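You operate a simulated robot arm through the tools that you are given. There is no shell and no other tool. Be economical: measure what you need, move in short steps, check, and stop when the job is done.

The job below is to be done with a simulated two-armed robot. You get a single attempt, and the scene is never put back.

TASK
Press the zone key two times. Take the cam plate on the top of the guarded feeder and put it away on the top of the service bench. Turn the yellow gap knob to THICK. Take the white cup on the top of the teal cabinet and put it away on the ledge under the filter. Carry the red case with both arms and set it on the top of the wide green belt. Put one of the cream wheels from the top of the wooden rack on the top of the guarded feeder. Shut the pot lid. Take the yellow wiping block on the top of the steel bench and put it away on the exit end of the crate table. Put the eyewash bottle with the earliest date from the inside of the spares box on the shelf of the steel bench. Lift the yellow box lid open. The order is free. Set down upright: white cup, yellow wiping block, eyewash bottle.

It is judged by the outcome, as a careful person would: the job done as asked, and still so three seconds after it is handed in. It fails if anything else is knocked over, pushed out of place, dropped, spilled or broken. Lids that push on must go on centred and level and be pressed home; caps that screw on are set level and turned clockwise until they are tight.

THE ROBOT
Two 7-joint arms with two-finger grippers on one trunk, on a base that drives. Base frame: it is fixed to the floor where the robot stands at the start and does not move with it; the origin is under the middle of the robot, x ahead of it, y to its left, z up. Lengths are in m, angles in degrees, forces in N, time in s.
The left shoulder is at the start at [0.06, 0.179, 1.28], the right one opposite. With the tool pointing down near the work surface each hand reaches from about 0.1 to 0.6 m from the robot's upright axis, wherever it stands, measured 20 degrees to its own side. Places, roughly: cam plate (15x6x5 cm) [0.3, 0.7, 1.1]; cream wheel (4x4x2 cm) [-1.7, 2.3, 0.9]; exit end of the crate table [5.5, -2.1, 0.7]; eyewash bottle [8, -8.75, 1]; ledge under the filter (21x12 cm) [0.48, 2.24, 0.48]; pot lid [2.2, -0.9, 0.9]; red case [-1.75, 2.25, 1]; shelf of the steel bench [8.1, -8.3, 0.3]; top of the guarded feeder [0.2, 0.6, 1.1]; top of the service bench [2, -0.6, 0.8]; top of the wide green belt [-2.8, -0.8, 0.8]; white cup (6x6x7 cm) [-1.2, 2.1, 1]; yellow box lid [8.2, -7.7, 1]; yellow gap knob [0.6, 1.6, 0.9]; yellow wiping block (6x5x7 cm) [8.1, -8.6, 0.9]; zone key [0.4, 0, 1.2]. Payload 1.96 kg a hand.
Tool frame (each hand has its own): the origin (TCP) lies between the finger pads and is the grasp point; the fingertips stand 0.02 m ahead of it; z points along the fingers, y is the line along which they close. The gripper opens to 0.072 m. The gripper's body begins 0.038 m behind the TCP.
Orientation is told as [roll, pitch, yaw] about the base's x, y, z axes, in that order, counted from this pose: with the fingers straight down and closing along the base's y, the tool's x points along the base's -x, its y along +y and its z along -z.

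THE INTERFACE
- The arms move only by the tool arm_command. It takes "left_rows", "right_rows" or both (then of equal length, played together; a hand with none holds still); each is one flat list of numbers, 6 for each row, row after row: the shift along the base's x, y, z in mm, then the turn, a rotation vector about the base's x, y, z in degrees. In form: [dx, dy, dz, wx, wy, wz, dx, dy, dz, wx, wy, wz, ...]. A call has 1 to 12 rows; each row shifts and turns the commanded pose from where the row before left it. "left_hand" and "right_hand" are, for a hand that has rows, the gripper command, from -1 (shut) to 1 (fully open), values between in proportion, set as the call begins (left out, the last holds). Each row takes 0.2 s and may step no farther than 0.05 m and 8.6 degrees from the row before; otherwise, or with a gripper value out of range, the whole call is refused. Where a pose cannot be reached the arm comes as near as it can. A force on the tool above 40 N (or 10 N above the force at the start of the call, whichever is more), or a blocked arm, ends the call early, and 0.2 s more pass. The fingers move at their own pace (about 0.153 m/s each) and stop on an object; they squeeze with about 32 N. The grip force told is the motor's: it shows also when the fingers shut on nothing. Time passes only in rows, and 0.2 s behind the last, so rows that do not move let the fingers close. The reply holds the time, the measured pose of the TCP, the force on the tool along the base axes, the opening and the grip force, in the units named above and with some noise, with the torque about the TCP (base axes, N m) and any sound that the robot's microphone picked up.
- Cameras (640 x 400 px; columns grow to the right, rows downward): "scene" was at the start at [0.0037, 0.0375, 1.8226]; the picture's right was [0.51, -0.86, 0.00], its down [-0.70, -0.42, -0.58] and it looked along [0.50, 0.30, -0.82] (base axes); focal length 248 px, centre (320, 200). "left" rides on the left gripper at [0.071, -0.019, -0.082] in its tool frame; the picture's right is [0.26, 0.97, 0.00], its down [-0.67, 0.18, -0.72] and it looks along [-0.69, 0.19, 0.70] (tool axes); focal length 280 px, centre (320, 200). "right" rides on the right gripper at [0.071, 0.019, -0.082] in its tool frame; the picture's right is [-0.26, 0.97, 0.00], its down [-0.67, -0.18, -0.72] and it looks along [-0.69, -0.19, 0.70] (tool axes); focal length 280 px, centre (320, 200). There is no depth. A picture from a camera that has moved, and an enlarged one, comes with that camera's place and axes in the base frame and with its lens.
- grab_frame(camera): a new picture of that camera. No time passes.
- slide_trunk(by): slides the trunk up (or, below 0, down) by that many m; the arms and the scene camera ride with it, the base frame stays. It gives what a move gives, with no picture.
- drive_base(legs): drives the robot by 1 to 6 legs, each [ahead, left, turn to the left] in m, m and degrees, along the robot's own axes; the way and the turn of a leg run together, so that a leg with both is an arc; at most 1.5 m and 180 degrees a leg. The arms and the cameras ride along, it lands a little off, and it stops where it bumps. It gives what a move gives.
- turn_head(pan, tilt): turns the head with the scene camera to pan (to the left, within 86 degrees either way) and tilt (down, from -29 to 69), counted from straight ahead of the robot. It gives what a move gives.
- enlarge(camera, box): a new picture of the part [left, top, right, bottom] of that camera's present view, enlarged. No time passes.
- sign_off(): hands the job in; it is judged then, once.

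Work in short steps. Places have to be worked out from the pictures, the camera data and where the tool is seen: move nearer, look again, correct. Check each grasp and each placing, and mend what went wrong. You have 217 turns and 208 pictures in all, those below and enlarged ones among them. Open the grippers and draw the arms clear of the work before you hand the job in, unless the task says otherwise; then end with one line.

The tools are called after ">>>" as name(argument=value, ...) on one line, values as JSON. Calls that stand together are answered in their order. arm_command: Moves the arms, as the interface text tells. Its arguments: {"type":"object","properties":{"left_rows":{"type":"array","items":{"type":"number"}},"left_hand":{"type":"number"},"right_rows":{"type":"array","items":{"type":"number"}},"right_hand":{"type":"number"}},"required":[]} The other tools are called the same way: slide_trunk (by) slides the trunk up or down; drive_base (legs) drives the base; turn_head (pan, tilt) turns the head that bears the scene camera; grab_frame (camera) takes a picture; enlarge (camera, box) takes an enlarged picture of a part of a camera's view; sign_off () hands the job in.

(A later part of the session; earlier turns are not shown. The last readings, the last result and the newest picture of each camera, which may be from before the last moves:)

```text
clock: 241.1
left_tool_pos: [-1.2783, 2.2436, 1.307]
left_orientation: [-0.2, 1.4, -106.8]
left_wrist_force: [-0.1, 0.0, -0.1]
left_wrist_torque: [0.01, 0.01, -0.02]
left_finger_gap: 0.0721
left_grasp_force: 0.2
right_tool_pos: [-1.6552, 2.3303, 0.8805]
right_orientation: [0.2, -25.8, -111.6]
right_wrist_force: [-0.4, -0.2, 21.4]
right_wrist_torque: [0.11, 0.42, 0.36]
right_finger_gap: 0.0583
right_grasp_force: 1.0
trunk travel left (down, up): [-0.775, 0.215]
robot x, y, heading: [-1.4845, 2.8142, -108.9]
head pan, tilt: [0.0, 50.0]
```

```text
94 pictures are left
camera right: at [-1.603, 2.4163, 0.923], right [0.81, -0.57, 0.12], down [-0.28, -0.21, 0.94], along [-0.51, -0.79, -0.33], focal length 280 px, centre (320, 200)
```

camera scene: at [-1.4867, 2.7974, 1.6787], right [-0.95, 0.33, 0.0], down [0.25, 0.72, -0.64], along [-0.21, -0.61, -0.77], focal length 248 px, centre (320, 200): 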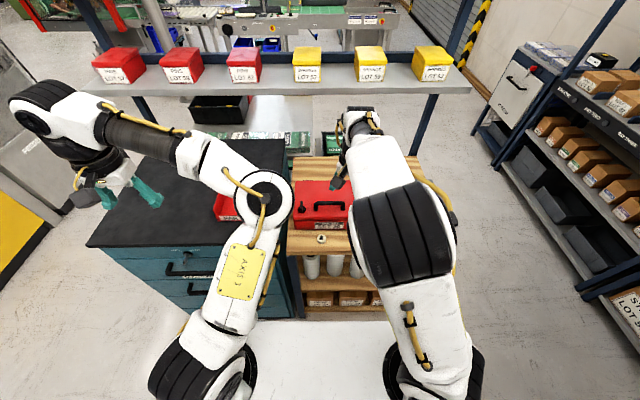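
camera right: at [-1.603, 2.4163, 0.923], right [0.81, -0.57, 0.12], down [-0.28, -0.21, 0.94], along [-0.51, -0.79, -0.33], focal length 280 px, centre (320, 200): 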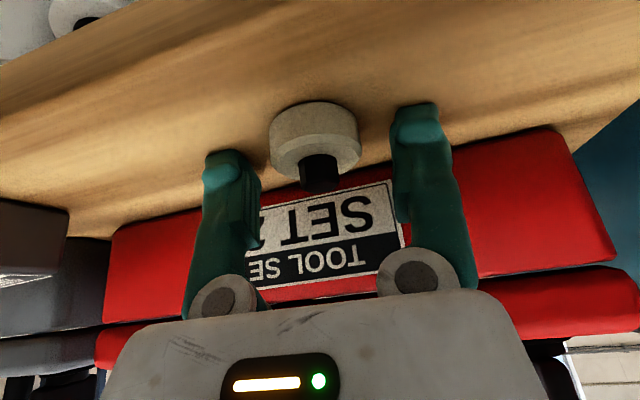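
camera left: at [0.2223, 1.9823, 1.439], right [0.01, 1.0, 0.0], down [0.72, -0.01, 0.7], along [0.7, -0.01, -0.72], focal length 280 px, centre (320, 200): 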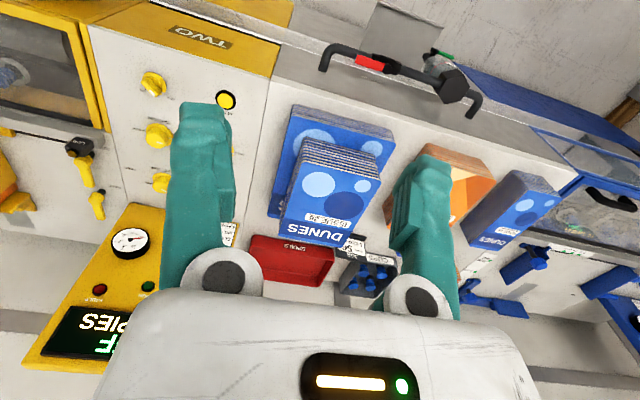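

The tip just rests on the rack (top about 0.86), and the wheel sits at the tips. I lift 2 mm, push forward 8 mm and close.

>>> arm_command(right_rows=[0, 0, 2.5, 0, 0, 0, -3.5, -7.5, 0, 0, 0, 0, 0, 0, 0, 0, 0, 0])

>>> arm_command(right_rows=[0, 0, 0, 0, 0, 0, 0, 0, 0, 0, 0, 0, 0, 0, 0, 0, 0, 0], right_hand=-1)

>>> grab_frame(camera="right")

```text
clock: 241.9
left_tool_pos: [-1.2787, 2.2429, 1.3059]
left_orientation: [-0.2, 1.5, -106.7]
left_wrist_force: [0.4, -0.3, -0.5]
left_wrist_torque: [-0.02, -0.04, 0.03]
left_finger_gap: 0.0723
left_grasp_force: 0.0
right_tool_pos: [-1.6614, 2.3254, 0.8802]
right_orientation: [0.2, -25.3, -111.7]
right_wrist_force: [1.5, 4.7, 4.3]
right_wrist_torque: [0.17, 0.16, -0.18]
right_finger_gap: 0.0588
right_grasp_force: 0.7
trunk travel left (down, up): [-0.775, 0.215]
robot x, y, heading: [-1.4866, 2.8128, -109.0]
head pan, tilt: [0.0, 50.0]
```

```text
clock: 242.7
left_tool_pos: [-1.279, 2.2416, 1.3043]
left_orientation: [-0.3, 1.4, -106.8]
left_wrist_force: [-0.2, -0.3, -0.5]
left_wrist_torque: [0.0, -0.02, 0.0]
left_finger_gap: 0.0722
left_grasp_force: 0.0
right_tool_pos: [-1.6615, 2.3244, 0.88]
right_orientation: [0.1, -25.5, -111.7]
right_wrist_force: [0.4, 0.5, 0.2]
right_wrist_torque: [0.01, -0.04, 0.0]
right_finger_gap: 0.0
right_grasp_force: 29.6
trunk travel left (down, up): [-0.775, 0.215]
robot x, y, heading: [-1.4836, 2.815, -108.9]
head pan, tilt: [0.0, 50.0]
```

```text
93 pictures are left
camera right: at [-1.6076, 2.4089, 0.9237], right [0.81, -0.58, 0.11], down [-0.28, -0.21, 0.94], along [-0.51, -0.79, -0.33], focal length 280 px, centre (320, 200)
```

right: 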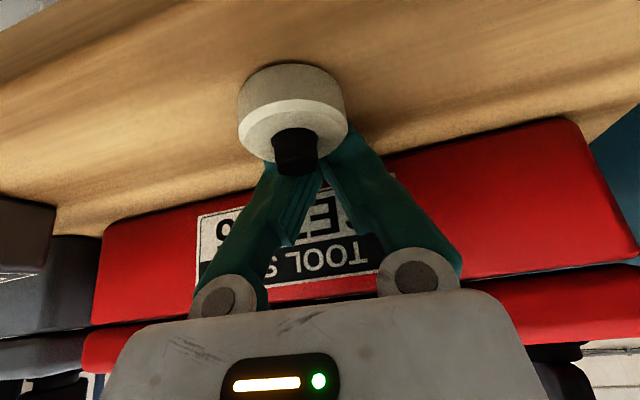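

The grip slipped over the wheel (rack top is really about 0.847); the wheel moved slightly toward me, to about (-1.660, 2.340). I lift, reduce the tilt to 15°, reopen and look from above it.

>>> arm_command(right_rows=[0, 5, 45, 0, 0, 0, 3, 14, 0, 4.65, -1.84, 0, 0, 0, 0, 4.65, -1.84, 0, 0, 0, -10, 0, 0, 0, 0, 0, 0, 0, 0, 0], right_hand=-1)

>>> arm_command(right_rows=[0, 0, 0, 0, 0, 0, 0, 0, 0, 0, 0, 0], right_hand=0.6)

>>> grab_frame(camera="right")

```text
clock: 243.9
left_tool_pos: [-1.2801, 2.2412, 1.3049]
left_orientation: [-0.2, 1.5, -106.8]
left_wrist_force: [-0.1, -0.9, -0.1]
left_wrist_torque: [0.03, -0.01, 0.01]
left_finger_gap: 0.0718
left_grasp_force: 0.1
right_tool_pos: [-1.6579, 2.3431, 0.9136]
right_orientation: [0.2, -15.4, -111.6]
right_wrist_force: [0.1, -0.4, -0.1]
right_wrist_torque: [-0.01, -0.03, 0.0]
right_finger_gap: 0.0001
right_grasp_force: 29.8
trunk travel left (down, up): [-0.775, 0.215]
robot x, y, heading: [-1.4812, 2.814, -109.0]
head pan, tilt: [0.0, 50.0]
```

```text
clock: 244.5
left_tool_pos: [-1.2799, 2.2423, 1.306]
left_orientation: [-0.1, 1.5, -106.8]
left_wrist_force: [0.9, 1.2, -0.7]
left_wrist_torque: [0.04, 0.05, -0.02]
left_finger_gap: 0.0721
left_grasp_force: 0.0
right_tool_pos: [-1.6571, 2.3417, 0.914]
right_orientation: [0.2, -15.4, -111.6]
right_wrist_force: [0.4, -0.1, -0.1]
right_wrist_torque: [0.0, -0.01, -0.02]
right_finger_gap: 0.0574
right_grasp_force: 0.1
trunk travel left (down, up): [-0.775, 0.215]
robot x, y, heading: [-1.4826, 2.8142, -108.9]
head pan, tilt: [0.0, 50.0]
```

```text
92 pictures are left
camera right: at [-1.6064, 2.4194, 0.9743], right [0.8, -0.59, 0.07], down [-0.34, -0.36, 0.87], along [-0.49, -0.72, -0.49], focal length 280 px, centre (320, 200)
```

right: 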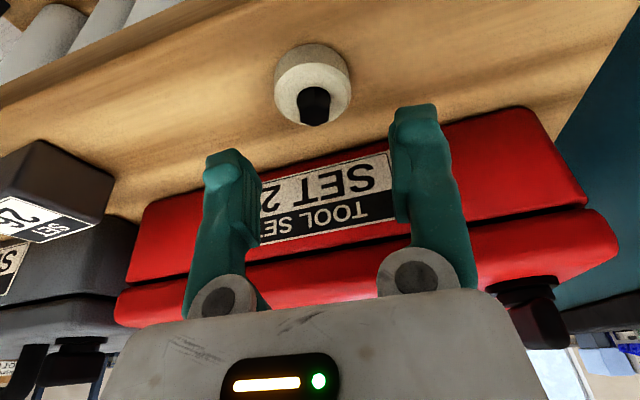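

The wheel is straight below. I descend carefully.

>>> arm_command(right_rows=[-1, 1, -20, 0, 0, 0, 0, 0, -20, 0, 0, 0, 0, 0, -4, 0, 0, 0, 0, 0, -4, 0, 0, 0, 0, 0, 0, 0, 0, 0])

>>> grab_frame(camera="right")

```text
clock: 245.1
left_tool_pos: [-1.2779, 2.2449, 1.3059]
left_orientation: [-0.2, 1.4, -106.7]
left_wrist_force: [-0.3, -0.3, 0.1]
left_wrist_torque: [0.02, 0.01, -0.02]
left_finger_gap: 0.0719
left_grasp_force: 0.1
right_tool_pos: [-1.656, 2.3444, 0.8794]
right_orientation: [0.3, -15.4, -111.7]
right_wrist_force: [4.1, 8.7, 14.9]
right_wrist_torque: [0.37, 0.4, -0.22]
right_finger_gap: 0.0583
right_grasp_force: 0.4
trunk travel left (down, up): [-0.775, 0.215]
robot x, y, heading: [-1.4806, 2.8171, -109.4]
head pan, tilt: [0.0, 50.0]
stopped in row 3 (right hand): the force on the tool passed its limit at 57 N (the readings are from after the stop); the commanded pose is now the measured one
```

```text
91 pictures are left
camera right: at [-1.6065, 2.4214, 0.9403], right [0.8, -0.59, 0.07], down [-0.34, -0.36, 0.87], along [-0.49, -0.72, -0.49], focal length 280 px, centre (320, 200)
```

right: 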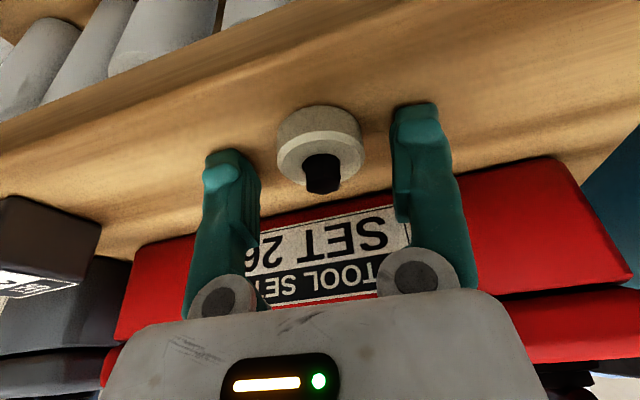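

Both tips rest on the rack and the wheel is centred between them (last time I over-shifted). I lift 1.5 mm and close.

>>> arm_command(right_rows=[0, 0, 1.5, 0, 0, 0, 0, 0, 0, 0, 0, 0, 0, 0, 0, 0, 0, 0], right_hand=-1)

>>> grab_frame(camera="right")

```text
clock: 245.9
left_tool_pos: [-1.2792, 2.2418, 1.3043]
left_orientation: [-0.3, 1.4, -106.9]
left_wrist_force: [-1.5, -0.4, 0.2]
left_wrist_torque: [-0.01, -0.03, -0.02]
left_finger_gap: 0.072
left_grasp_force: 0.0
right_tool_pos: [-1.6577, 2.3429, 0.8816]
right_orientation: [0.0, -15.4, -111.7]
right_wrist_force: [-0.6, 0.3, 2.3]
right_wrist_torque: [0.04, 0.06, -0.01]
right_finger_gap: 0.0283
right_grasp_force: 32.0
trunk travel left (down, up): [-0.775, 0.215]
robot x, y, heading: [-1.4812, 2.8144, -108.7]
head pan, tilt: [0.0, 50.0]
```

```text
90 pictures are left
camera right: at [-1.6074, 2.4198, 0.9411], right [0.8, -0.59, 0.07], down [-0.34, -0.36, 0.87], along [-0.49, -0.72, -0.49], focal length 280 px, centre (320, 200)
```

right: 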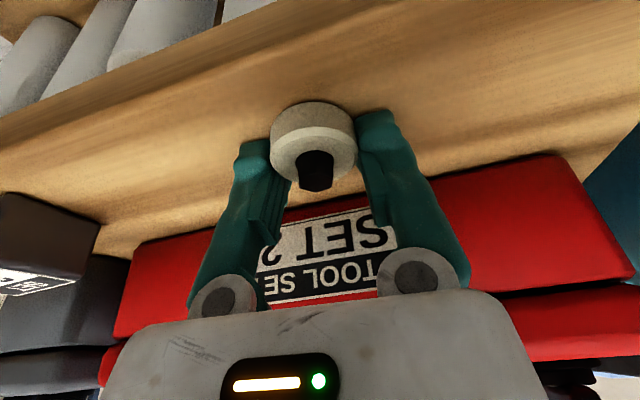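

The grip gap is only 28 mm, so it holds the wheel off-centre. I reopen, shift 8 mm toward me and close again.

>>> arm_command(right_rows=[0, 0, 0, 0, 0, 0, 0, 0, 0, 0, 0, 0, 3, 7.5, 0, 0, 0, 0, 0, 0, 0, 0, 0, 0], right_hand=0.5)

>>> arm_command(right_rows=[0, 0, -1, 0, 0, 0, 0, 0, 0, 0, 0, 0, 0, 0, 0, 0, 0, 0], right_hand=-1)

>>> grab_frame(camera="right")

```text
clock: 246.9
left_tool_pos: [-1.2786, 2.2422, 1.3049]
left_orientation: [-0.1, 1.5, -106.9]
left_wrist_force: [0.3, 0.7, 1.4]
left_wrist_torque: [-0.01, 0.02, 0.0]
left_finger_gap: 0.072
left_grasp_force: 0.0
right_tool_pos: [-1.6538, 2.3506, 0.8803]
right_orientation: [0.1, -15.5, -111.7]
right_wrist_force: [0.6, 0.4, -0.2]
right_wrist_torque: [-0.03, 0.02, -0.02]
right_finger_gap: 0.0538
right_grasp_force: 0.1
trunk travel left (down, up): [-0.775, 0.215]
robot x, y, heading: [-1.4816, 2.8158, -108.7]
head pan, tilt: [0.0, 50.0]
```

```text
clock: 247.7
left_tool_pos: [-1.2799, 2.2443, 1.306]
left_orientation: [-0.2, 1.4, -106.9]
left_wrist_force: [-0.9, 0.5, -1.0]
left_wrist_torque: [0.01, 0.04, 0.02]
left_finger_gap: 0.0721
left_grasp_force: 0.1
right_tool_pos: [-1.6553, 2.3511, 0.8806]
right_orientation: [0.3, -15.6, -111.6]
right_wrist_force: [-6.2, 0.5, 18.2]
right_wrist_torque: [0.13, 0.3, 0.01]
right_finger_gap: 0.0302
right_grasp_force: 32.1
trunk travel left (down, up): [-0.775, 0.215]
robot x, y, heading: [-1.4851, 2.8124, -108.9]
head pan, tilt: [0.0, 50.0]
```

```text
89 pictures are left
camera right: at [-1.6052, 2.4283, 0.9408], right [0.8, -0.59, 0.07], down [-0.34, -0.36, 0.87], along [-0.49, -0.72, -0.49], focal length 280 px, centre (320, 200)
```

right: 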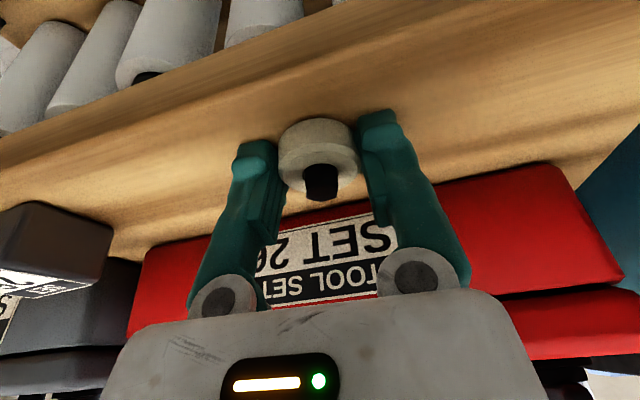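

Now the wheel is well between the pads (gap 30 mm). I lift it.

>>> arm_command(right_rows=[0, 2, 10, 0, 0, 0, 1, 5, 30, 0, 0, 0, 5, 15, 40, 0, 0, 0, 5, 15, 45, 0, 0, 0, 0, 0, 45, 0, 0, 0])

>>> grab_frame(camera="right")

```text
clock: 248.9
left_tool_pos: [-1.2805, 2.2428, 1.3061]
left_orientation: [-0.2, 1.5, -106.9]
left_wrist_force: [0.5, 0.4, 0.2]
left_wrist_torque: [0.01, -0.04, 0.03]
left_finger_gap: 0.0721
left_grasp_force: 0.1
right_tool_pos: [-1.6438, 2.3892, 1.0514]
right_orientation: [0.1, -15.5, -111.6]
right_wrist_force: [-0.1, -0.4, 0.3]
right_wrist_torque: [0.0, 0.02, 0.0]
right_finger_gap: 0.0299
right_grasp_force: 31.9
trunk travel left (down, up): [-0.775, 0.215]
robot x, y, heading: [-1.4801, 2.815, -109.4]
head pan, tilt: [0.0, 50.0]
```

```text
88 pictures are left
camera right: at [-1.5937, 2.4651, 1.1119], right [0.8, -0.59, 0.07], down [-0.34, -0.36, 0.87], along [-0.49, -0.72, -0.49], focal length 280 px, centre (320, 200)
```

right: 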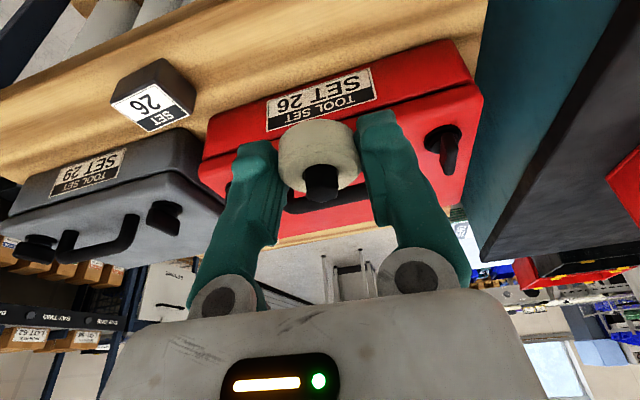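

The wheel is held. I raise the hand and drive back down the corridor to the feeder's left side.

>>> arm_command(right_rows=[0, 0, 45, 0, 0, 0, 0, 0, 45, 0, 0, 0, 0, 0, 45, 0, 0, 0])

>>> drive_base(legs=[[-0.15, 0, 0], [0, 0.9, 0], [0, 0, 109], [0.05, -0.9, 0], [0.05, -0.9, 0]])

>>> grab_frame(camera="right")

```text
clock: 249.7
left_tool_pos: [-1.2792, 2.2427, 1.3049]
left_orientation: [-0.2, 1.5, -107.0]
left_wrist_force: [-0.4, 0.0, 1.4]
left_wrist_torque: [0.02, 0.0, -0.02]
left_finger_gap: 0.0721
left_grasp_force: 0.1
right_tool_pos: [-1.6456, 2.3893, 1.1867]
right_orientation: [0.1, -15.3, -111.8]
right_wrist_force: [-0.3, 0.5, -1.0]
right_wrist_torque: [-0.01, -0.01, -0.01]
right_finger_gap: 0.0295
right_grasp_force: 31.8
trunk travel left (down, up): [-0.775, 0.215]
robot x, y, heading: [-1.4818, 2.8076, -108.9]
head pan, tilt: [0.0, 50.0]
```

```text
clock: 268.7
left_tool_pos: [-0.0252, 1.2244, 1.3048]
left_orientation: [-0.2, 1.5, 0.8]
left_wrist_force: [0.1, -0.5, -0.1]
left_wrist_torque: [-0.02, 0.01, 0.02]
left_finger_gap: 0.0719
left_grasp_force: 0.0
right_tool_pos: [-0.0536, 0.831, 1.1868]
right_orientation: [0.1, -15.4, -4.0]
right_wrist_force: [0.9, 0.0, -0.5]
right_wrist_torque: [0.01, 0.04, -0.01]
right_finger_gap: 0.0304
right_grasp_force: 31.6
trunk travel left (down, up): [-0.775, 0.215]
robot x, y, heading: [-0.5075, 0.8581, -1.4]
head pan, tilt: [0.0, 50.0]
```

```text
87 pictures are left
camera right: at [-0.1424, 0.8563, 1.2465], right [0.32, 0.94, 0.07], down [0.45, -0.22, 0.87], along [0.84, -0.25, -0.49], focal length 280 px, centre (320, 200)
```

right: 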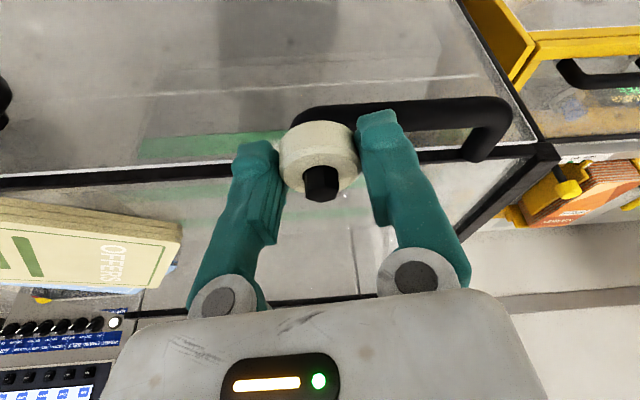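

I raise 2 cm for clearance over the handle, drive in 0.19 m, and extend over the free glass at (0.2, 0.78).

>>> arm_command(right_rows=[0, 0, 25, 0, 0, 0])

>>> drive_base(legs=[[0.19, 0, 0]])

>>> arm_command(right_rows=[30, -25, 0, 0, 0, 0, 30, -25, 0, 0, 0, 0, 0, 0, -20, 0, 0, 0, 0, 0, 0, 0, 0, 0])

>>> grab_frame(camera="right")

```text
clock: 269.1
left_tool_pos: [-0.0247, 1.2236, 1.3047]
left_orientation: [-0.2, 1.4, 0.8]
left_wrist_force: [-0.7, 0.4, 0.6]
left_wrist_torque: [-0.02, 0.0, 0.0]
left_finger_gap: 0.072
left_grasp_force: 0.0
right_tool_pos: [-0.0523, 0.8297, 1.2106]
right_orientation: [0.1, -15.6, -4.0]
right_wrist_force: [-0.5, -0.1, 0.0]
right_wrist_torque: [0.0, 0.0, 0.0]
right_finger_gap: 0.0303
right_grasp_force: 32.6
trunk travel left (down, up): [-0.775, 0.215]
robot x, y, heading: [-0.5071, 0.8555, -1.4]
head pan, tilt: [0.0, 50.0]
```

```text
clock: 270.7
left_tool_pos: [0.1604, 1.218, 1.3051]
left_orientation: [-0.2, 1.5, 0.6]
left_wrist_force: [-0.4, 0.5, 0.5]
left_wrist_torque: [0.0, -0.02, -0.02]
left_finger_gap: 0.0717
left_grasp_force: 0.1
right_tool_pos: [0.1323, 0.8261, 1.2119]
right_orientation: [0.2, -15.5, -4.1]
right_wrist_force: [0.8, 0.3, -0.7]
right_wrist_torque: [0.0, -0.01, -0.01]
right_finger_gap: 0.03
right_grasp_force: 31.7
trunk travel left (down, up): [-0.775, 0.215]
robot x, y, heading: [-0.3215, 0.8494, -1.3]
head pan, tilt: [0.0, 50.0]
```

```text
clock: 271.7
left_tool_pos: [0.161, 1.2185, 1.305]
left_orientation: [-0.2, 1.6, 0.7]
left_wrist_force: [-0.6, -0.3, -0.3]
left_wrist_torque: [-0.03, -0.01, 0.0]
left_finger_gap: 0.072
left_grasp_force: 0.0
right_tool_pos: [0.1941, 0.7801, 1.1892]
right_orientation: [0.1, -15.5, -4.4]
right_wrist_force: [-0.5, -0.6, -0.1]
right_wrist_torque: [0.01, -0.01, 0.0]
right_finger_gap: 0.0301
right_grasp_force: 32.1
right hand out of reach, approached as far as the arm can: row 2
trunk travel left (down, up): [-0.775, 0.215]
robot x, y, heading: [-0.3201, 0.8532, -1.3]
head pan, tilt: [0.0, 50.0]
```

```text
86 pictures are left
camera right: at [0.1053, 0.8048, 1.2498], right [0.33, 0.94, 0.07], down [0.44, -0.22, 0.87], along [0.84, -0.25, -0.49], focal length 280 px, centre (320, 200)
```

right: 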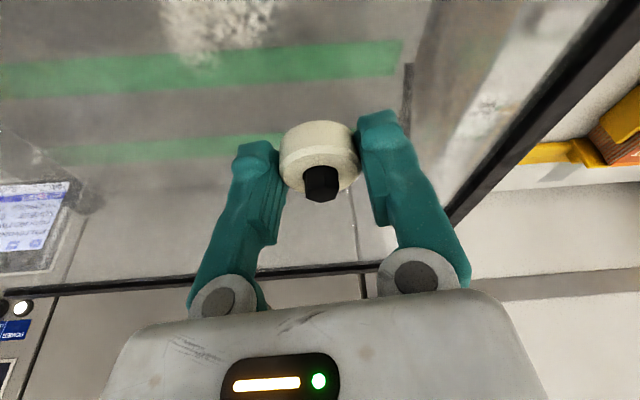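

I lower to the glass (top at about 1.128).

>>> arm_command(right_rows=[0, 0, -25, 0, 0, 0, 0, 0, -6, 0, 0, 0, 0, 0, -3, 0, 0, 0, 0, 0, -2, 0, 0, 0, 0, 0, 0, 0, 0, 0])

```text
clock: 272.9
left_tool_pos: [0.1614, 1.2186, 1.3053]
left_orientation: [-0.2, 1.5, 0.6]
left_wrist_force: [-0.3, -0.7, -1.6]
left_wrist_torque: [0.0, 0.01, -0.03]
left_finger_gap: 0.0721
left_grasp_force: 0.0
right_tool_pos: [0.1951, 0.7798, 1.1546]
right_orientation: [0.3, -15.5, -4.3]
right_wrist_force: [0.3, 0.4, -0.5]
right_wrist_torque: [0.01, 0.01, -0.01]
right_finger_gap: 0.0302
right_grasp_force: 32.4
trunk travel left (down, up): [-0.775, 0.215]
robot x, y, heading: [-0.325, 0.849, -1.4]
head pan, tilt: [0.0, 50.0]
```

>>> arm_command(right_rows=[0, 0, -2, 0, 0, 0, 0, 0, -2, 0, 0, 0, 0, 0, -2, 0, 0, 0, 0, 0, 0, 0, 0, 0])

>>> grab_frame(camera="right")

```text
clock: 273.9
left_tool_pos: [0.1609, 1.2187, 1.3063]
left_orientation: [-0.3, 1.4, 0.7]
left_wrist_force: [-0.1, -0.3, 1.0]
left_wrist_torque: [0.02, 0.04, 0.0]
left_finger_gap: 0.072
left_grasp_force: 0.0
right_tool_pos: [0.1935, 0.7804, 1.1505]
right_orientation: [0.4, -15.6, -4.4]
right_wrist_force: [2.8, -0.5, 17.8]
right_wrist_torque: [-0.4, 0.0, 0.06]
right_finger_gap: 0.0302
right_grasp_force: 32.1
trunk travel left (down, up): [-0.775, 0.215]
robot x, y, heading: [-0.32, 0.8527, -1.5]
head pan, tilt: [0.0, 50.0]
```

```text
85 pictures are left
camera right: at [0.1034, 0.8048, 1.2108], right [0.32, 0.94, 0.08], down [0.44, -0.22, 0.87], along [0.84, -0.25, -0.49], focal length 280 px, centre (320, 200)
```

right: 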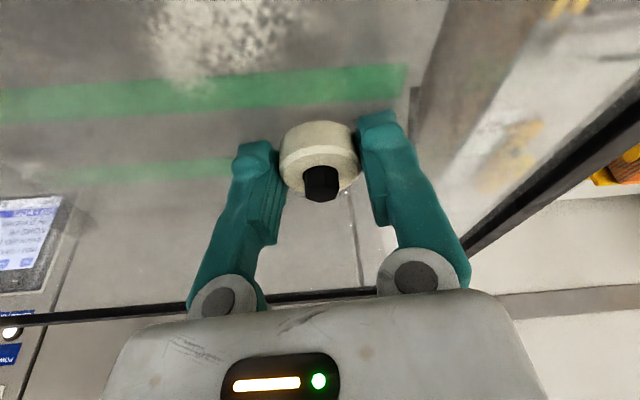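

Contact at 18 N. I ease up 1 mm, release and rise along the fingers.

>>> arm_command(right_rows=[0, 0, 1, 0, 0, 0, 0, 0, 0, 0, 0, 0, 0, 0, 0, 0, 0, 0], right_hand=1)

>>> arm_command(right_rows=[-5, 0, 20, 0, 0, 0, -10, 0, 40, 0, 0, 0, -30, 0, 30, 0, 0, 0, -40, 0, 0, 0, 0, 0, -40, 0, 0, 0, 0, 0])

>>> grab_frame(camera="right")

```text
clock: 274.7
left_tool_pos: [0.1611, 1.219, 1.3049]
left_orientation: [-0.2, 1.5, 0.7]
left_wrist_force: [0.3, 0.3, 0.9]
left_wrist_torque: [-0.02, -0.01, -0.01]
left_finger_gap: 0.0718
left_grasp_force: 0.1
right_tool_pos: [0.1947, 0.7798, 1.1498]
right_orientation: [0.5, -15.3, -4.4]
right_wrist_force: [-0.6, -0.4, -0.1]
right_wrist_torque: [0.0, 0.0, 0.02]
right_finger_gap: 0.072
right_grasp_force: 0.1
trunk travel left (down, up): [-0.775, 0.215]
robot x, y, heading: [-0.3221, 0.848, -1.8]
head pan, tilt: [0.0, 50.0]
```

```text
clock: 275.9
left_tool_pos: [0.1601, 1.2176, 1.3058]
left_orientation: [-0.2, 1.4, 0.7]
left_wrist_force: [-0.2, -0.6, -0.5]
left_wrist_torque: [0.02, -0.03, -0.02]
left_finger_gap: 0.0723
left_grasp_force: 0.1
right_tool_pos: [0.0646, 0.779, 1.2397]
right_orientation: [0.0, -15.4, -4.1]
right_wrist_force: [0.4, 0.1, 0.2]
right_wrist_torque: [0.0, -0.03, 0.03]
right_finger_gap: 0.0717
right_grasp_force: 0.1
trunk travel left (down, up): [-0.775, 0.215]
robot x, y, heading: [-0.3222, 0.8557, -1.2]
head pan, tilt: [0.0, 50.0]
```

```text
84 pictures are left
camera right: at [-0.0242, 0.8039, 1.3002], right [0.32, 0.94, 0.07], down [0.45, -0.22, 0.87], along [0.84, -0.25, -0.49], focal length 280 px, centre (320, 200)
```

right: 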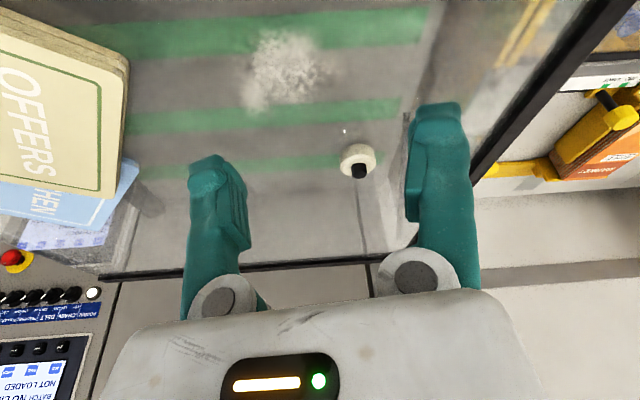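

The wheel lies flat on the feeder top. I level the right hand and drive back to the rack for the red case.

>>> arm_command(right_rows=[-10, 0, 20, 0.5, 7.7, 0, -10, 0, 20, 0.5, 7.7, 0])

>>> drive_base(legs=[[-0.19, 0, 0], [-0.05, 0.9, 0], [-0.05, 0.9, 0], [0, 0, -108], [0, -0.9, 0], [0.13, 0, 0]])

>>> grab_frame(camera="right")

>>> grab_frame(camera="left")

```text
clock: 276.5
left_tool_pos: [0.1613, 1.2176, 1.3051]
left_orientation: [-0.2, 1.5, 0.7]
left_wrist_force: [0.0, 0.5, -0.4]
left_wrist_torque: [-0.02, -0.01, -0.01]
left_finger_gap: 0.0721
left_grasp_force: 0.0
right_tool_pos: [0.0494, 0.7791, 1.2803]
right_orientation: [0.0, 0.1, -4.0]
right_wrist_force: [0.6, 0.3, 0.7]
right_wrist_torque: [-0.01, 0.02, 0.0]
right_finger_gap: 0.0721
right_grasp_force: 0.1
trunk travel left (down, up): [-0.775, 0.215]
robot x, y, heading: [-0.3218, 0.8498, -1.5]
head pan, tilt: [0.0, 50.0]
```

```text
clock: 296.5
left_tool_pos: [-1.2404, 2.2766, 1.3057]
left_orientation: [-0.3, 1.4, -107.3]
left_wrist_force: [-0.2, -0.6, 0.9]
left_wrist_torque: [-0.07, -0.03, 0.0]
left_finger_gap: 0.0721
left_grasp_force: 0.1
right_tool_pos: [-1.6229, 2.5208, 1.2805]
right_orientation: [-0.1, 0.0, -112.1]
right_wrist_force: [-0.2, 1.1, -0.2]
right_wrist_torque: [-0.02, 0.0, 0.0]
right_finger_gap: 0.0719
right_grasp_force: 0.1
trunk travel left (down, up): [-0.775, 0.215]
robot x, y, heading: [-1.4354, 2.8475, -109.4]
head pan, tilt: [0.0, 50.0]
```

```text
83 pictures are left
camera right: at [-1.5795, 2.5792, 1.3629], right [0.8, -0.61, 0.0], down [-0.42, -0.56, 0.72], along [-0.43, -0.57, -0.7], focal length 280 px, centre (320, 200)
```

right: 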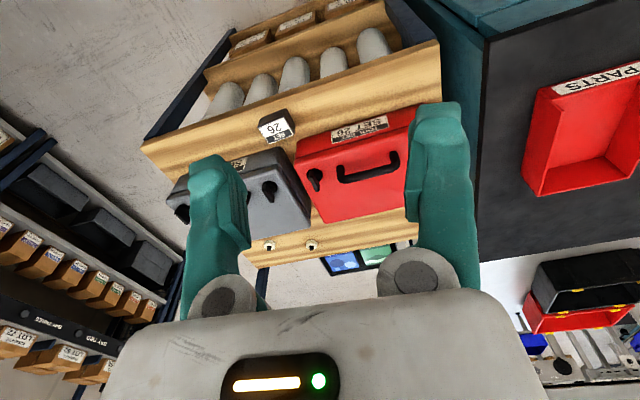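

```text
82 pictures are left
camera left: at [-1.2362, 2.3503, 1.3897], right [1.0, -0.04, 0.0], down [-0.03, -0.72, 0.7], along [-0.02, -0.7, -0.72], focal length 280 px, centre (320, 200)
```

left: 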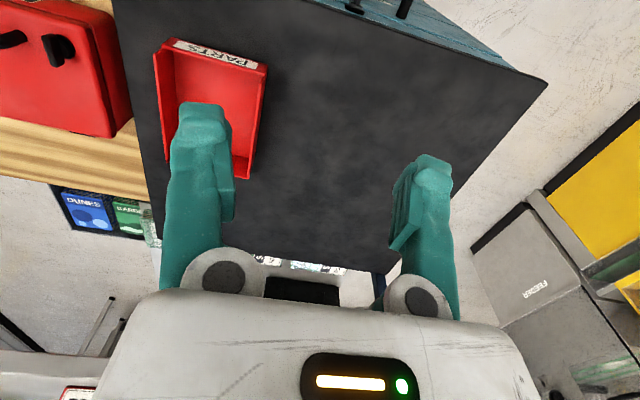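

>>> enlarge(camera="right", box=[270, 100, 430, 230])

>>> enlarge(camera="left", box=[0, 0, 160, 150])

```text
3.08 times, centred on (350, 165) of right
camera zoom: at [-1.5795, 2.5792, 1.3629], right [0.8, -0.61, 0.0], down [-0.42, -0.56, 0.72], along [-0.43, -0.57, -0.7], focal length 863 px, centre (228, 308)
```

zoom: 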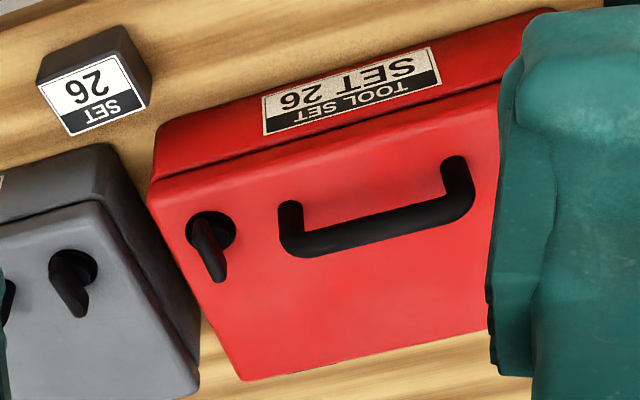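

```text
2.67 times, centred on (80, 75) of left
camera zoom: at [-1.2362, 2.3503, 1.3897], right [1.0, -0.04, 0.0], down [-0.03, -0.72, 0.7], along [-0.02, -0.7, -0.72], focal length 748 px, centre (960, 533)
```

zoom: 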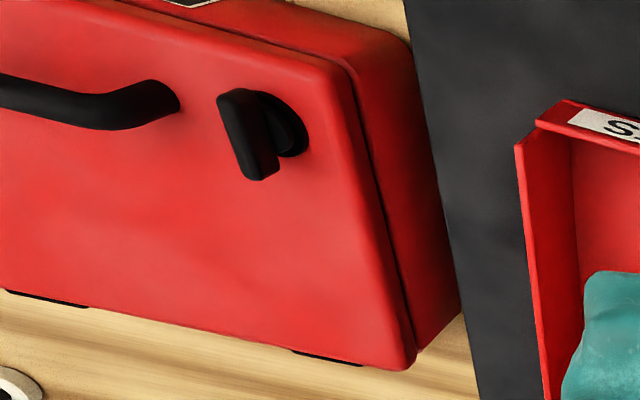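

The case top carries two black T-lugs about 20 cm apart, near (-1.82, 2.275) and (-1.62, 2.228), top at about 0.96. I move the base so they lie symmetrically in front of me, then bring both hands above them.

>>> drive_base(legs=[[0.13, -0.08, 0]])

```text
clock: 297.9
left_tool_pos: [-1.3587, 2.181, 1.3058]
left_orientation: [-0.1, 1.5, -107.3]
left_wrist_force: [-0.2, -0.1, 0.4]
left_wrist_torque: [0.0, 0.0, 0.02]
left_finger_gap: 0.0718
left_grasp_force: 0.0
right_tool_pos: [-1.7406, 2.4263, 1.28]
right_orientation: [-0.1, -0.1, -112.1]
right_wrist_force: [0.2, -0.2, 0.3]
right_wrist_torque: [-0.03, 0.0, 0.02]
right_finger_gap: 0.0722
right_grasp_force: 0.0
trunk travel left (down, up): [-0.775, 0.215]
robot x, y, heading: [-1.5569, 2.7557, -109.3]
head pan, tilt: [0.0, 50.0]
```

>>> arm_command(right_rows=[-11.5, -21.5, -10, 0, 0, 0, -11.5, -21.5, -20, 0, 0, 0, -11.5, -21.5, -25, 0, 0, 0, -11.5, -21.5, -25, 0, 0, 0, -11, -21.5, -25, 0, 0, 0, -11, -21.5, -25, 0, 0, 0, -11, -21.5, -25, 0, 0, 0, 0, 0, 0, 0, 0, 0], left_rows=[-37.5, 6.7, -10, 0, 0, 0, -37.5, 6.7, -20, 0, 0, 0, -37.5, 6.7, -25, 0, 0, 0, -37.5, 6.7, -25, 0, 0, 0, -37.5, 6.7, -28, 0, 0, 0, -37.5, 6.7, -28, 0, 0, 0, -36, 6.7, -28, 0, 0, 0, 0, 0, 0, 0, 0, 0], right_hand=0.5, left_hand=0.5)

>>> grab_frame(camera="right")

>>> grab_frame(camera="left")

```text
clock: 299.7
left_tool_pos: [-1.6193, 2.226, 1.1406]
left_orientation: [-0.2, 1.4, -107.3]
left_wrist_force: [0.0, 0.4, 0.5]
left_wrist_torque: [0.0, -0.01, 0.0]
left_finger_gap: 0.0541
left_grasp_force: 0.1
right_tool_pos: [-1.794, 2.2663, 1.1287]
right_orientation: [0.0, 0.0, -112.6]
right_wrist_force: [-0.3, 1.4, 0.6]
right_wrist_torque: [0.02, 0.02, 0.01]
right_finger_gap: 0.0543
right_grasp_force: 0.1
right hand out of reach, approached as far as the arm can: row 2, 3, 4, 5, 7
trunk travel left (down, up): [-0.775, 0.215]
robot x, y, heading: [-1.5584, 2.752, -109.6]
head pan, tilt: [0.0, 50.0]
```

```text
79 pictures are left
camera right: at [-1.7508, 2.3227, 1.2104], right [0.79, -0.61, 0.0], down [-0.43, -0.55, 0.72], along [-0.44, -0.57, -0.7], focal length 280 px, centre (320, 200)
```

right: 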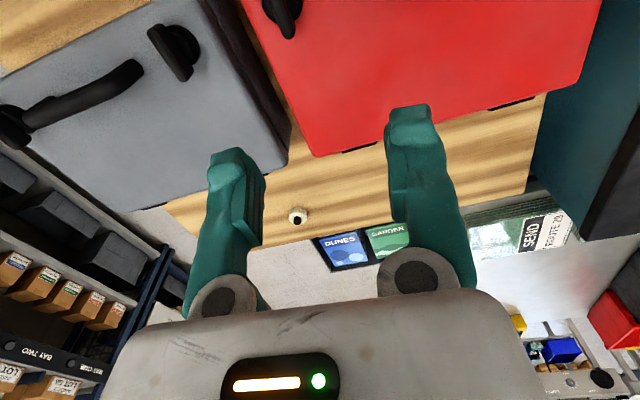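

```text
78 pictures are left
camera left: at [-1.6148, 2.2991, 1.225], right [1.0, -0.04, 0.0], down [-0.03, -0.72, 0.7], along [-0.02, -0.7, -0.72], focal length 280 px, centre (320, 200)
```

left: 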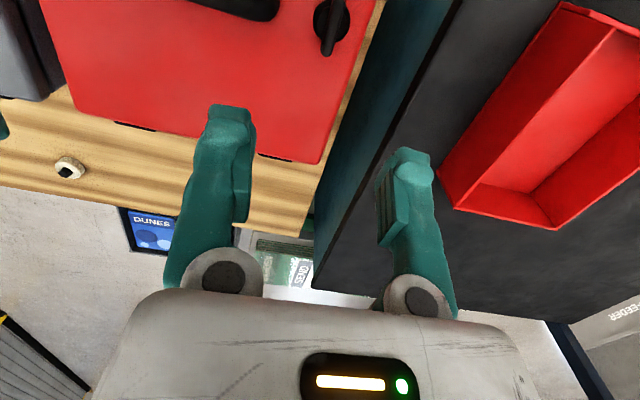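

Refined: lugs at about (-1.804, 2.293) and (-1.609, 2.240). I correct both hands and come down to 1.05.

>>> arm_command(right_rows=[-5, 13, 0, 0, 0, -2, -5, 13, 0, 0, 0, -2, 0, 0, -40, 0, 0, 0, 0, 0, -40, 0, 0, 0, 0, 0, 0, 0, 0, 0], left_rows=[5, 7, 0, 0, 0, 0, 5, 7, 0, 0, 0, 0, 0, 0, -45, 0, 0, 0, 0, 0, -45, 0, 0, 0, 0, 0, 0, 0, 0, 0])

>>> grab_frame(camera="right")

>>> grab_frame(camera="left")

```text
clock: 300.9
left_tool_pos: [-1.6075, 2.244, 1.0516]
left_orientation: [-0.2, 1.4, -107.3]
left_wrist_force: [-0.3, 1.1, -0.2]
left_wrist_torque: [0.0, -0.01, 0.04]
left_finger_gap: 0.0541
left_grasp_force: 0.1
right_tool_pos: [-1.807, 2.2911, 1.0474]
right_orientation: [-0.1, 0.0, -116.1]
right_wrist_force: [0.2, 0.9, 0.3]
right_wrist_torque: [0.03, 0.05, 0.01]
right_finger_gap: 0.0537
right_grasp_force: 0.0
trunk travel left (down, up): [-0.775, 0.215]
robot x, y, heading: [-1.5582, 2.7519, -109.5]
head pan, tilt: [0.0, 50.0]
```

```text
77 pictures are left
camera right: at [-1.7597, 2.3468, 1.1291], right [0.75, -0.66, 0.0], down [-0.46, -0.52, 0.72], along [-0.47, -0.54, -0.7], focal length 280 px, centre (320, 200)
```

right: 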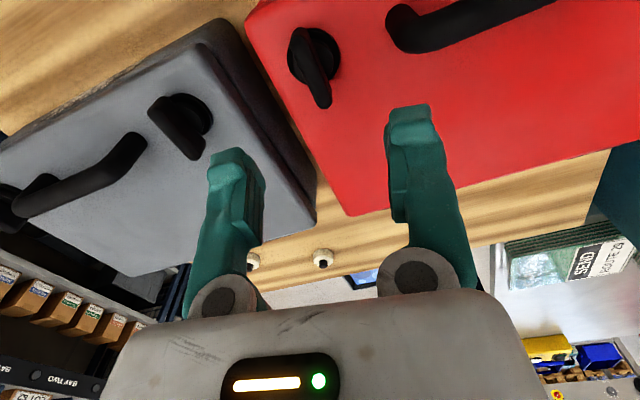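

```text
76 pictures are left
camera left: at [-1.6046, 2.3155, 1.1356], right [1.0, -0.04, 0.0], down [-0.03, -0.72, 0.7], along [-0.02, -0.7, -0.72], focal length 280 px, centre (320, 200)
```

left: 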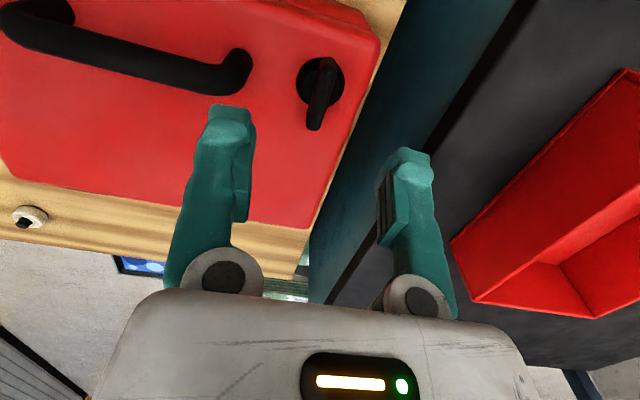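

The lugs are fins on discs, nearly centred. I apply the small corrections and descend, slowing near the end.

>>> arm_command(right_rows=[-1, 10.5, 0, 0, 0, 0, 0, 0, -40, 0, 0, 0, 0, 0, -35, 0, 0, 0, 0, 0, -8, 0, 0, 0, 0, 0, 0, 0, 0, 0], left_rows=[-2.7, -7.5, 0, 0, 0, 0, 0, 0, -40, 0, 0, 0, 0, 0, -39, 0, 0, 0, 0, 0, -8, 0, 0, 0, 0, 0, 0, 0, 0, 0])

>>> grab_frame(camera="right")

>>> grab_frame(camera="left")

```text
clock: 302.1
left_tool_pos: [-1.6118, 2.2369, 0.9671]
left_orientation: [-0.3, 1.1, -107.3]
left_wrist_force: [5.2, -0.7, 16.4]
left_wrist_torque: [-0.13, -0.19, -0.1]
left_finger_gap: 0.052
left_grasp_force: 0.0
right_tool_pos: [-1.8065, 2.3017, 0.9666]
right_orientation: [0.2, -0.5, -116.2]
right_wrist_force: [-7.2, -8.3, 36.4]
right_wrist_torque: [-0.74, -0.97, -0.49]
right_finger_gap: 0.0553
right_grasp_force: 1.0
trunk travel left (down, up): [-0.775, 0.215]
robot x, y, heading: [-1.5578, 2.7527, -109.4]
head pan, tilt: [0.0, 50.0]
```

```text
75 pictures are left
camera right: at [-1.7587, 2.3582, 1.0478], right [0.75, -0.66, 0.01], down [-0.46, -0.52, 0.72], along [-0.48, -0.54, -0.69], focal length 280 px, centre (320, 200)
```

right: 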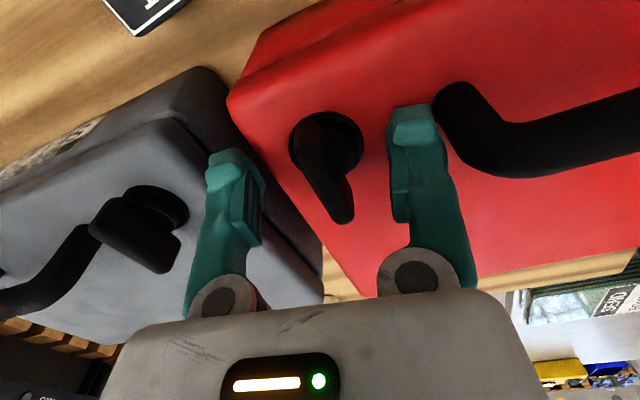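

```text
74 pictures are left
camera left: at [-1.6079, 2.3098, 1.0508], right [1.0, -0.04, 0.0], down [-0.03, -0.71, 0.7], along [-0.02, -0.7, -0.71], focal length 280 px, centre (320, 200)
```

left: 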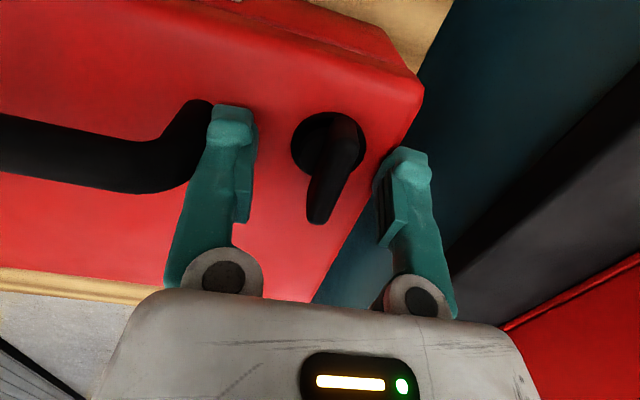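

Tips touch the case top at TCP 0.967, and each fin stands between its fingers. I rise 4 mm and close both hands.

>>> arm_command(right_rows=[0, 0, 4, 0, 0, 0, 0, 0, 0, 0, 0, 0, 0, 0, 0, 0, 0, 0], left_rows=[0, 0, 4, 0, 0, 0, 0, 0, 0, 0, 0, 0, 0, 0, 0, 0, 0, 0])

>>> arm_command(right_rows=[0, 0, 0, 0, 0, 0, 0, 0, 0, 0, 0, 0, 0, 0, 0, 0, 0, 0], left_rows=[0, 0, 0, 0, 0, 0, 0, 0, 0, 0, 0, 0, 0, 0, 0, 0, 0, 0], right_hand=-1, left_hand=-1)

>>> grab_frame(camera="right")

>>> grab_frame(camera="left")

```text
clock: 302.9
left_tool_pos: [-1.6134, 2.2351, 0.9687]
left_orientation: [-0.2, 1.5, -107.3]
left_wrist_force: [3.9, -0.2, -2.6]
left_wrist_torque: [-0.02, -0.14, -0.06]
left_finger_gap: 0.0516
left_grasp_force: 0.0
right_tool_pos: [-1.8069, 2.3024, 0.9675]
right_orientation: [0.1, -0.1, -116.1]
right_wrist_force: [-6.4, -9.6, 24.2]
right_wrist_torque: [-0.52, -0.61, -0.4]
right_finger_gap: 0.0549
right_grasp_force: 0.8
trunk travel left (down, up): [-0.775, 0.215]
robot x, y, heading: [-1.5527, 2.7516, -109.3]
head pan, tilt: [0.0, 50.0]
```

```text
clock: 303.7
left_tool_pos: [-1.6091, 2.2346, 0.9684]
left_orientation: [-0.2, 1.3, -107.3]
left_wrist_force: [2.9, -11.5, 0.4]
left_wrist_torque: [-0.31, -0.03, -0.05]
left_finger_gap: 0.023
left_grasp_force: 32.2
right_tool_pos: [-1.8013, 2.3033, 0.9659]
right_orientation: [-0.1, 0.1, -116.0]
right_wrist_force: [9.9, 1.5, 28.0]
right_wrist_torque: [0.0, -0.39, 0.23]
right_finger_gap: 0.0227
right_grasp_force: 32.5
trunk travel left (down, up): [-0.775, 0.215]
robot x, y, heading: [-1.5591, 2.7547, -109.6]
head pan, tilt: [0.0, 50.0]
```

```text
73 pictures are left
camera right: at [-1.7549, 2.3581, 1.0494], right [0.75, -0.66, 0.0], down [-0.46, -0.53, 0.71], along [-0.47, -0.54, -0.7], focal length 280 px, centre (320, 200)
```

right: 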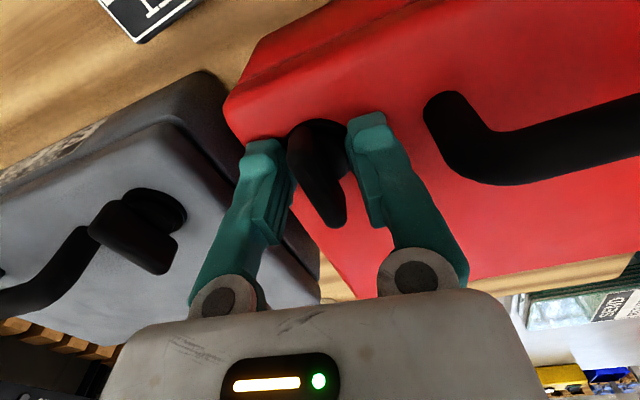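

```text
72 pictures are left
camera left: at [-1.6056, 2.3078, 1.0531], right [1.0, -0.04, 0.0], down [-0.03, -0.71, 0.7], along [-0.03, -0.7, -0.72], focal length 280 px, centre (320, 200)
```

left: 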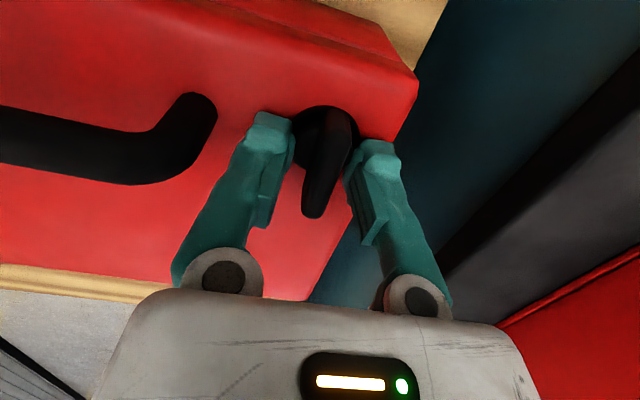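

Both lugs are gripped (23 mm each). I lift both hands together.

>>> arm_command(right_rows=[0, 0, 6, 0, 0, 0, 0, 0, 12, 0, 0, 0, 0, 0, 20, 0, 0, 0, 0, 0, 25, 0, 0, 0, 0, 0, 30, 0, 0, 0], left_rows=[0, 0, 6, 0, 0, 0, 0, 0, 12, 0, 0, 0, 0, 0, 20, 0, 0, 0, 0, 0, 25, 0, 0, 0, 0, 0, 30, 0, 0, 0])

>>> grab_frame(camera="right")

```text
clock: 304.9
left_tool_pos: [-1.6141, 2.233, 1.0611]
left_orientation: [-0.1, 1.7, -107.3]
left_wrist_force: [-7.6, 3.7, -15.2]
left_wrist_torque: [0.7, -0.11, 0.01]
left_finger_gap: 0.0091
left_grasp_force: 31.6
right_tool_pos: [-1.8065, 2.3008, 1.0592]
right_orientation: [0.0, 0.2, -116.1]
right_wrist_force: [7.6, -2.2, -12.9]
right_wrist_torque: [0.63, -0.33, -0.07]
right_finger_gap: 0.023
right_grasp_force: 32.3
trunk travel left (down, up): [-0.775, 0.215]
robot x, y, heading: [-1.56, 2.7518, -109.7]
head pan, tilt: [0.0, 50.0]
```

```text
71 pictures are left
camera right: at [-1.7594, 2.3554, 1.142], right [0.75, -0.66, 0.0], down [-0.46, -0.53, 0.71], along [-0.47, -0.54, -0.7], focal length 280 px, centre (320, 200)
```

right: 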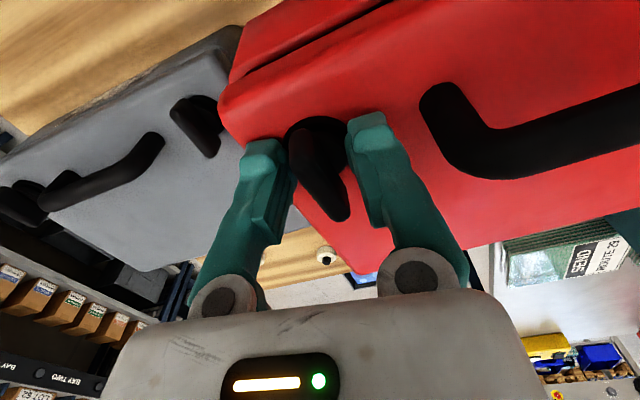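

Both hands carry (15 N and 13 N), but the left gap fell to 9 mm; I check the left grip.

>>> grab_frame(camera="left")

```text
70 pictures are left
camera left: at [-1.6096, 2.3054, 1.1452], right [1.0, -0.04, 0.0], down [-0.03, -0.72, 0.69], along [-0.02, -0.69, -0.72], focal length 280 px, centre (320, 200)
```

left: 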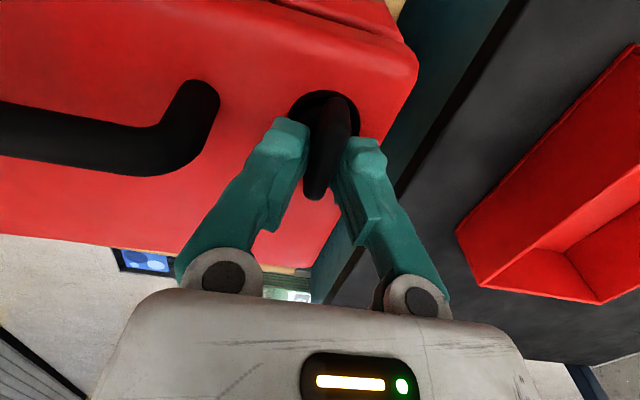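

The left hand grips the fin itself; the case hangs level enough. I raise the trunk 0.2 m so it clears everything and start the drive gently: back, along the aisle, then down the corridor.

>>> slide_trunk(by=0.2)

>>> drive_base(legs=[[-0.22, 0, 0], [0, 1.0, 0], [0, 0, 19]])

>>> grab_frame(camera="scene")

```text
clock: 307.0
left_tool_pos: [-1.6143, 2.2321, 1.2602]
left_orientation: [-0.2, 1.7, -107.3]
left_wrist_force: [-13.7, 5.1, -16.1]
left_wrist_torque: [0.71, -0.05, 0.07]
left_finger_gap: 0.0091
left_grasp_force: 32.3
right_tool_pos: [-1.8058, 2.298, 1.2596]
right_orientation: [0.0, 0.2, -116.2]
right_wrist_force: [13.3, -5.4, -12.9]
right_wrist_torque: [0.61, -0.43, -0.07]
right_finger_gap: 0.0227
right_grasp_force: 32.0
trunk travel left (down, up): [-0.975, 0.015]
robot x, y, heading: [-1.5574, 2.754, -109.6]
head pan, tilt: [0.0, 50.0]
```

```text
clock: 314.6
left_tool_pos: [-0.4257, 2.1072, 1.2596]
left_orientation: [-0.2, 1.6, -89.2]
left_wrist_force: [-19.2, -0.1, -15.8]
left_wrist_torque: [0.57, 0.24, 0.1]
left_finger_gap: 0.0092
left_grasp_force: 32.1
right_tool_pos: [-0.6307, 2.1114, 1.2587]
right_orientation: [0.0, 0.3, -98.1]
right_wrist_force: [18.9, 0.3, -13.3]
right_wrist_torque: [0.68, -0.3, -0.05]
right_finger_gap: 0.0226
right_grasp_force: 31.9
trunk travel left (down, up): [-0.975, 0.015]
robot x, y, heading: [-0.5347, 2.62, -91.3]
head pan, tilt: [0.0, 50.0]
```

```text
69 pictures are left
camera scene: at [-0.5339, 2.5978, 1.8785], right [-1.0, 0.03, 0.0], down [0.02, 0.77, -0.64], along [-0.02, -0.64, -0.77], focal length 248 px, centre (320, 200)
```

scene: 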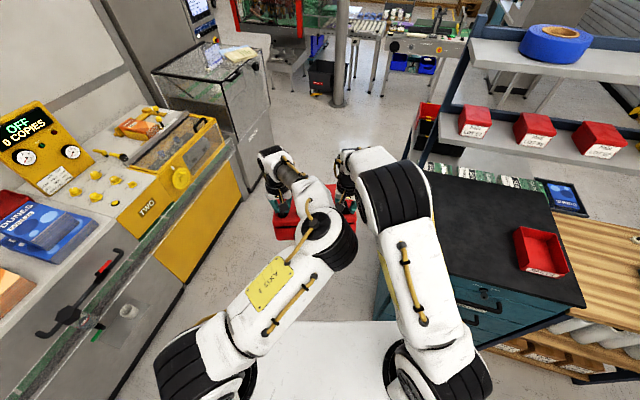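

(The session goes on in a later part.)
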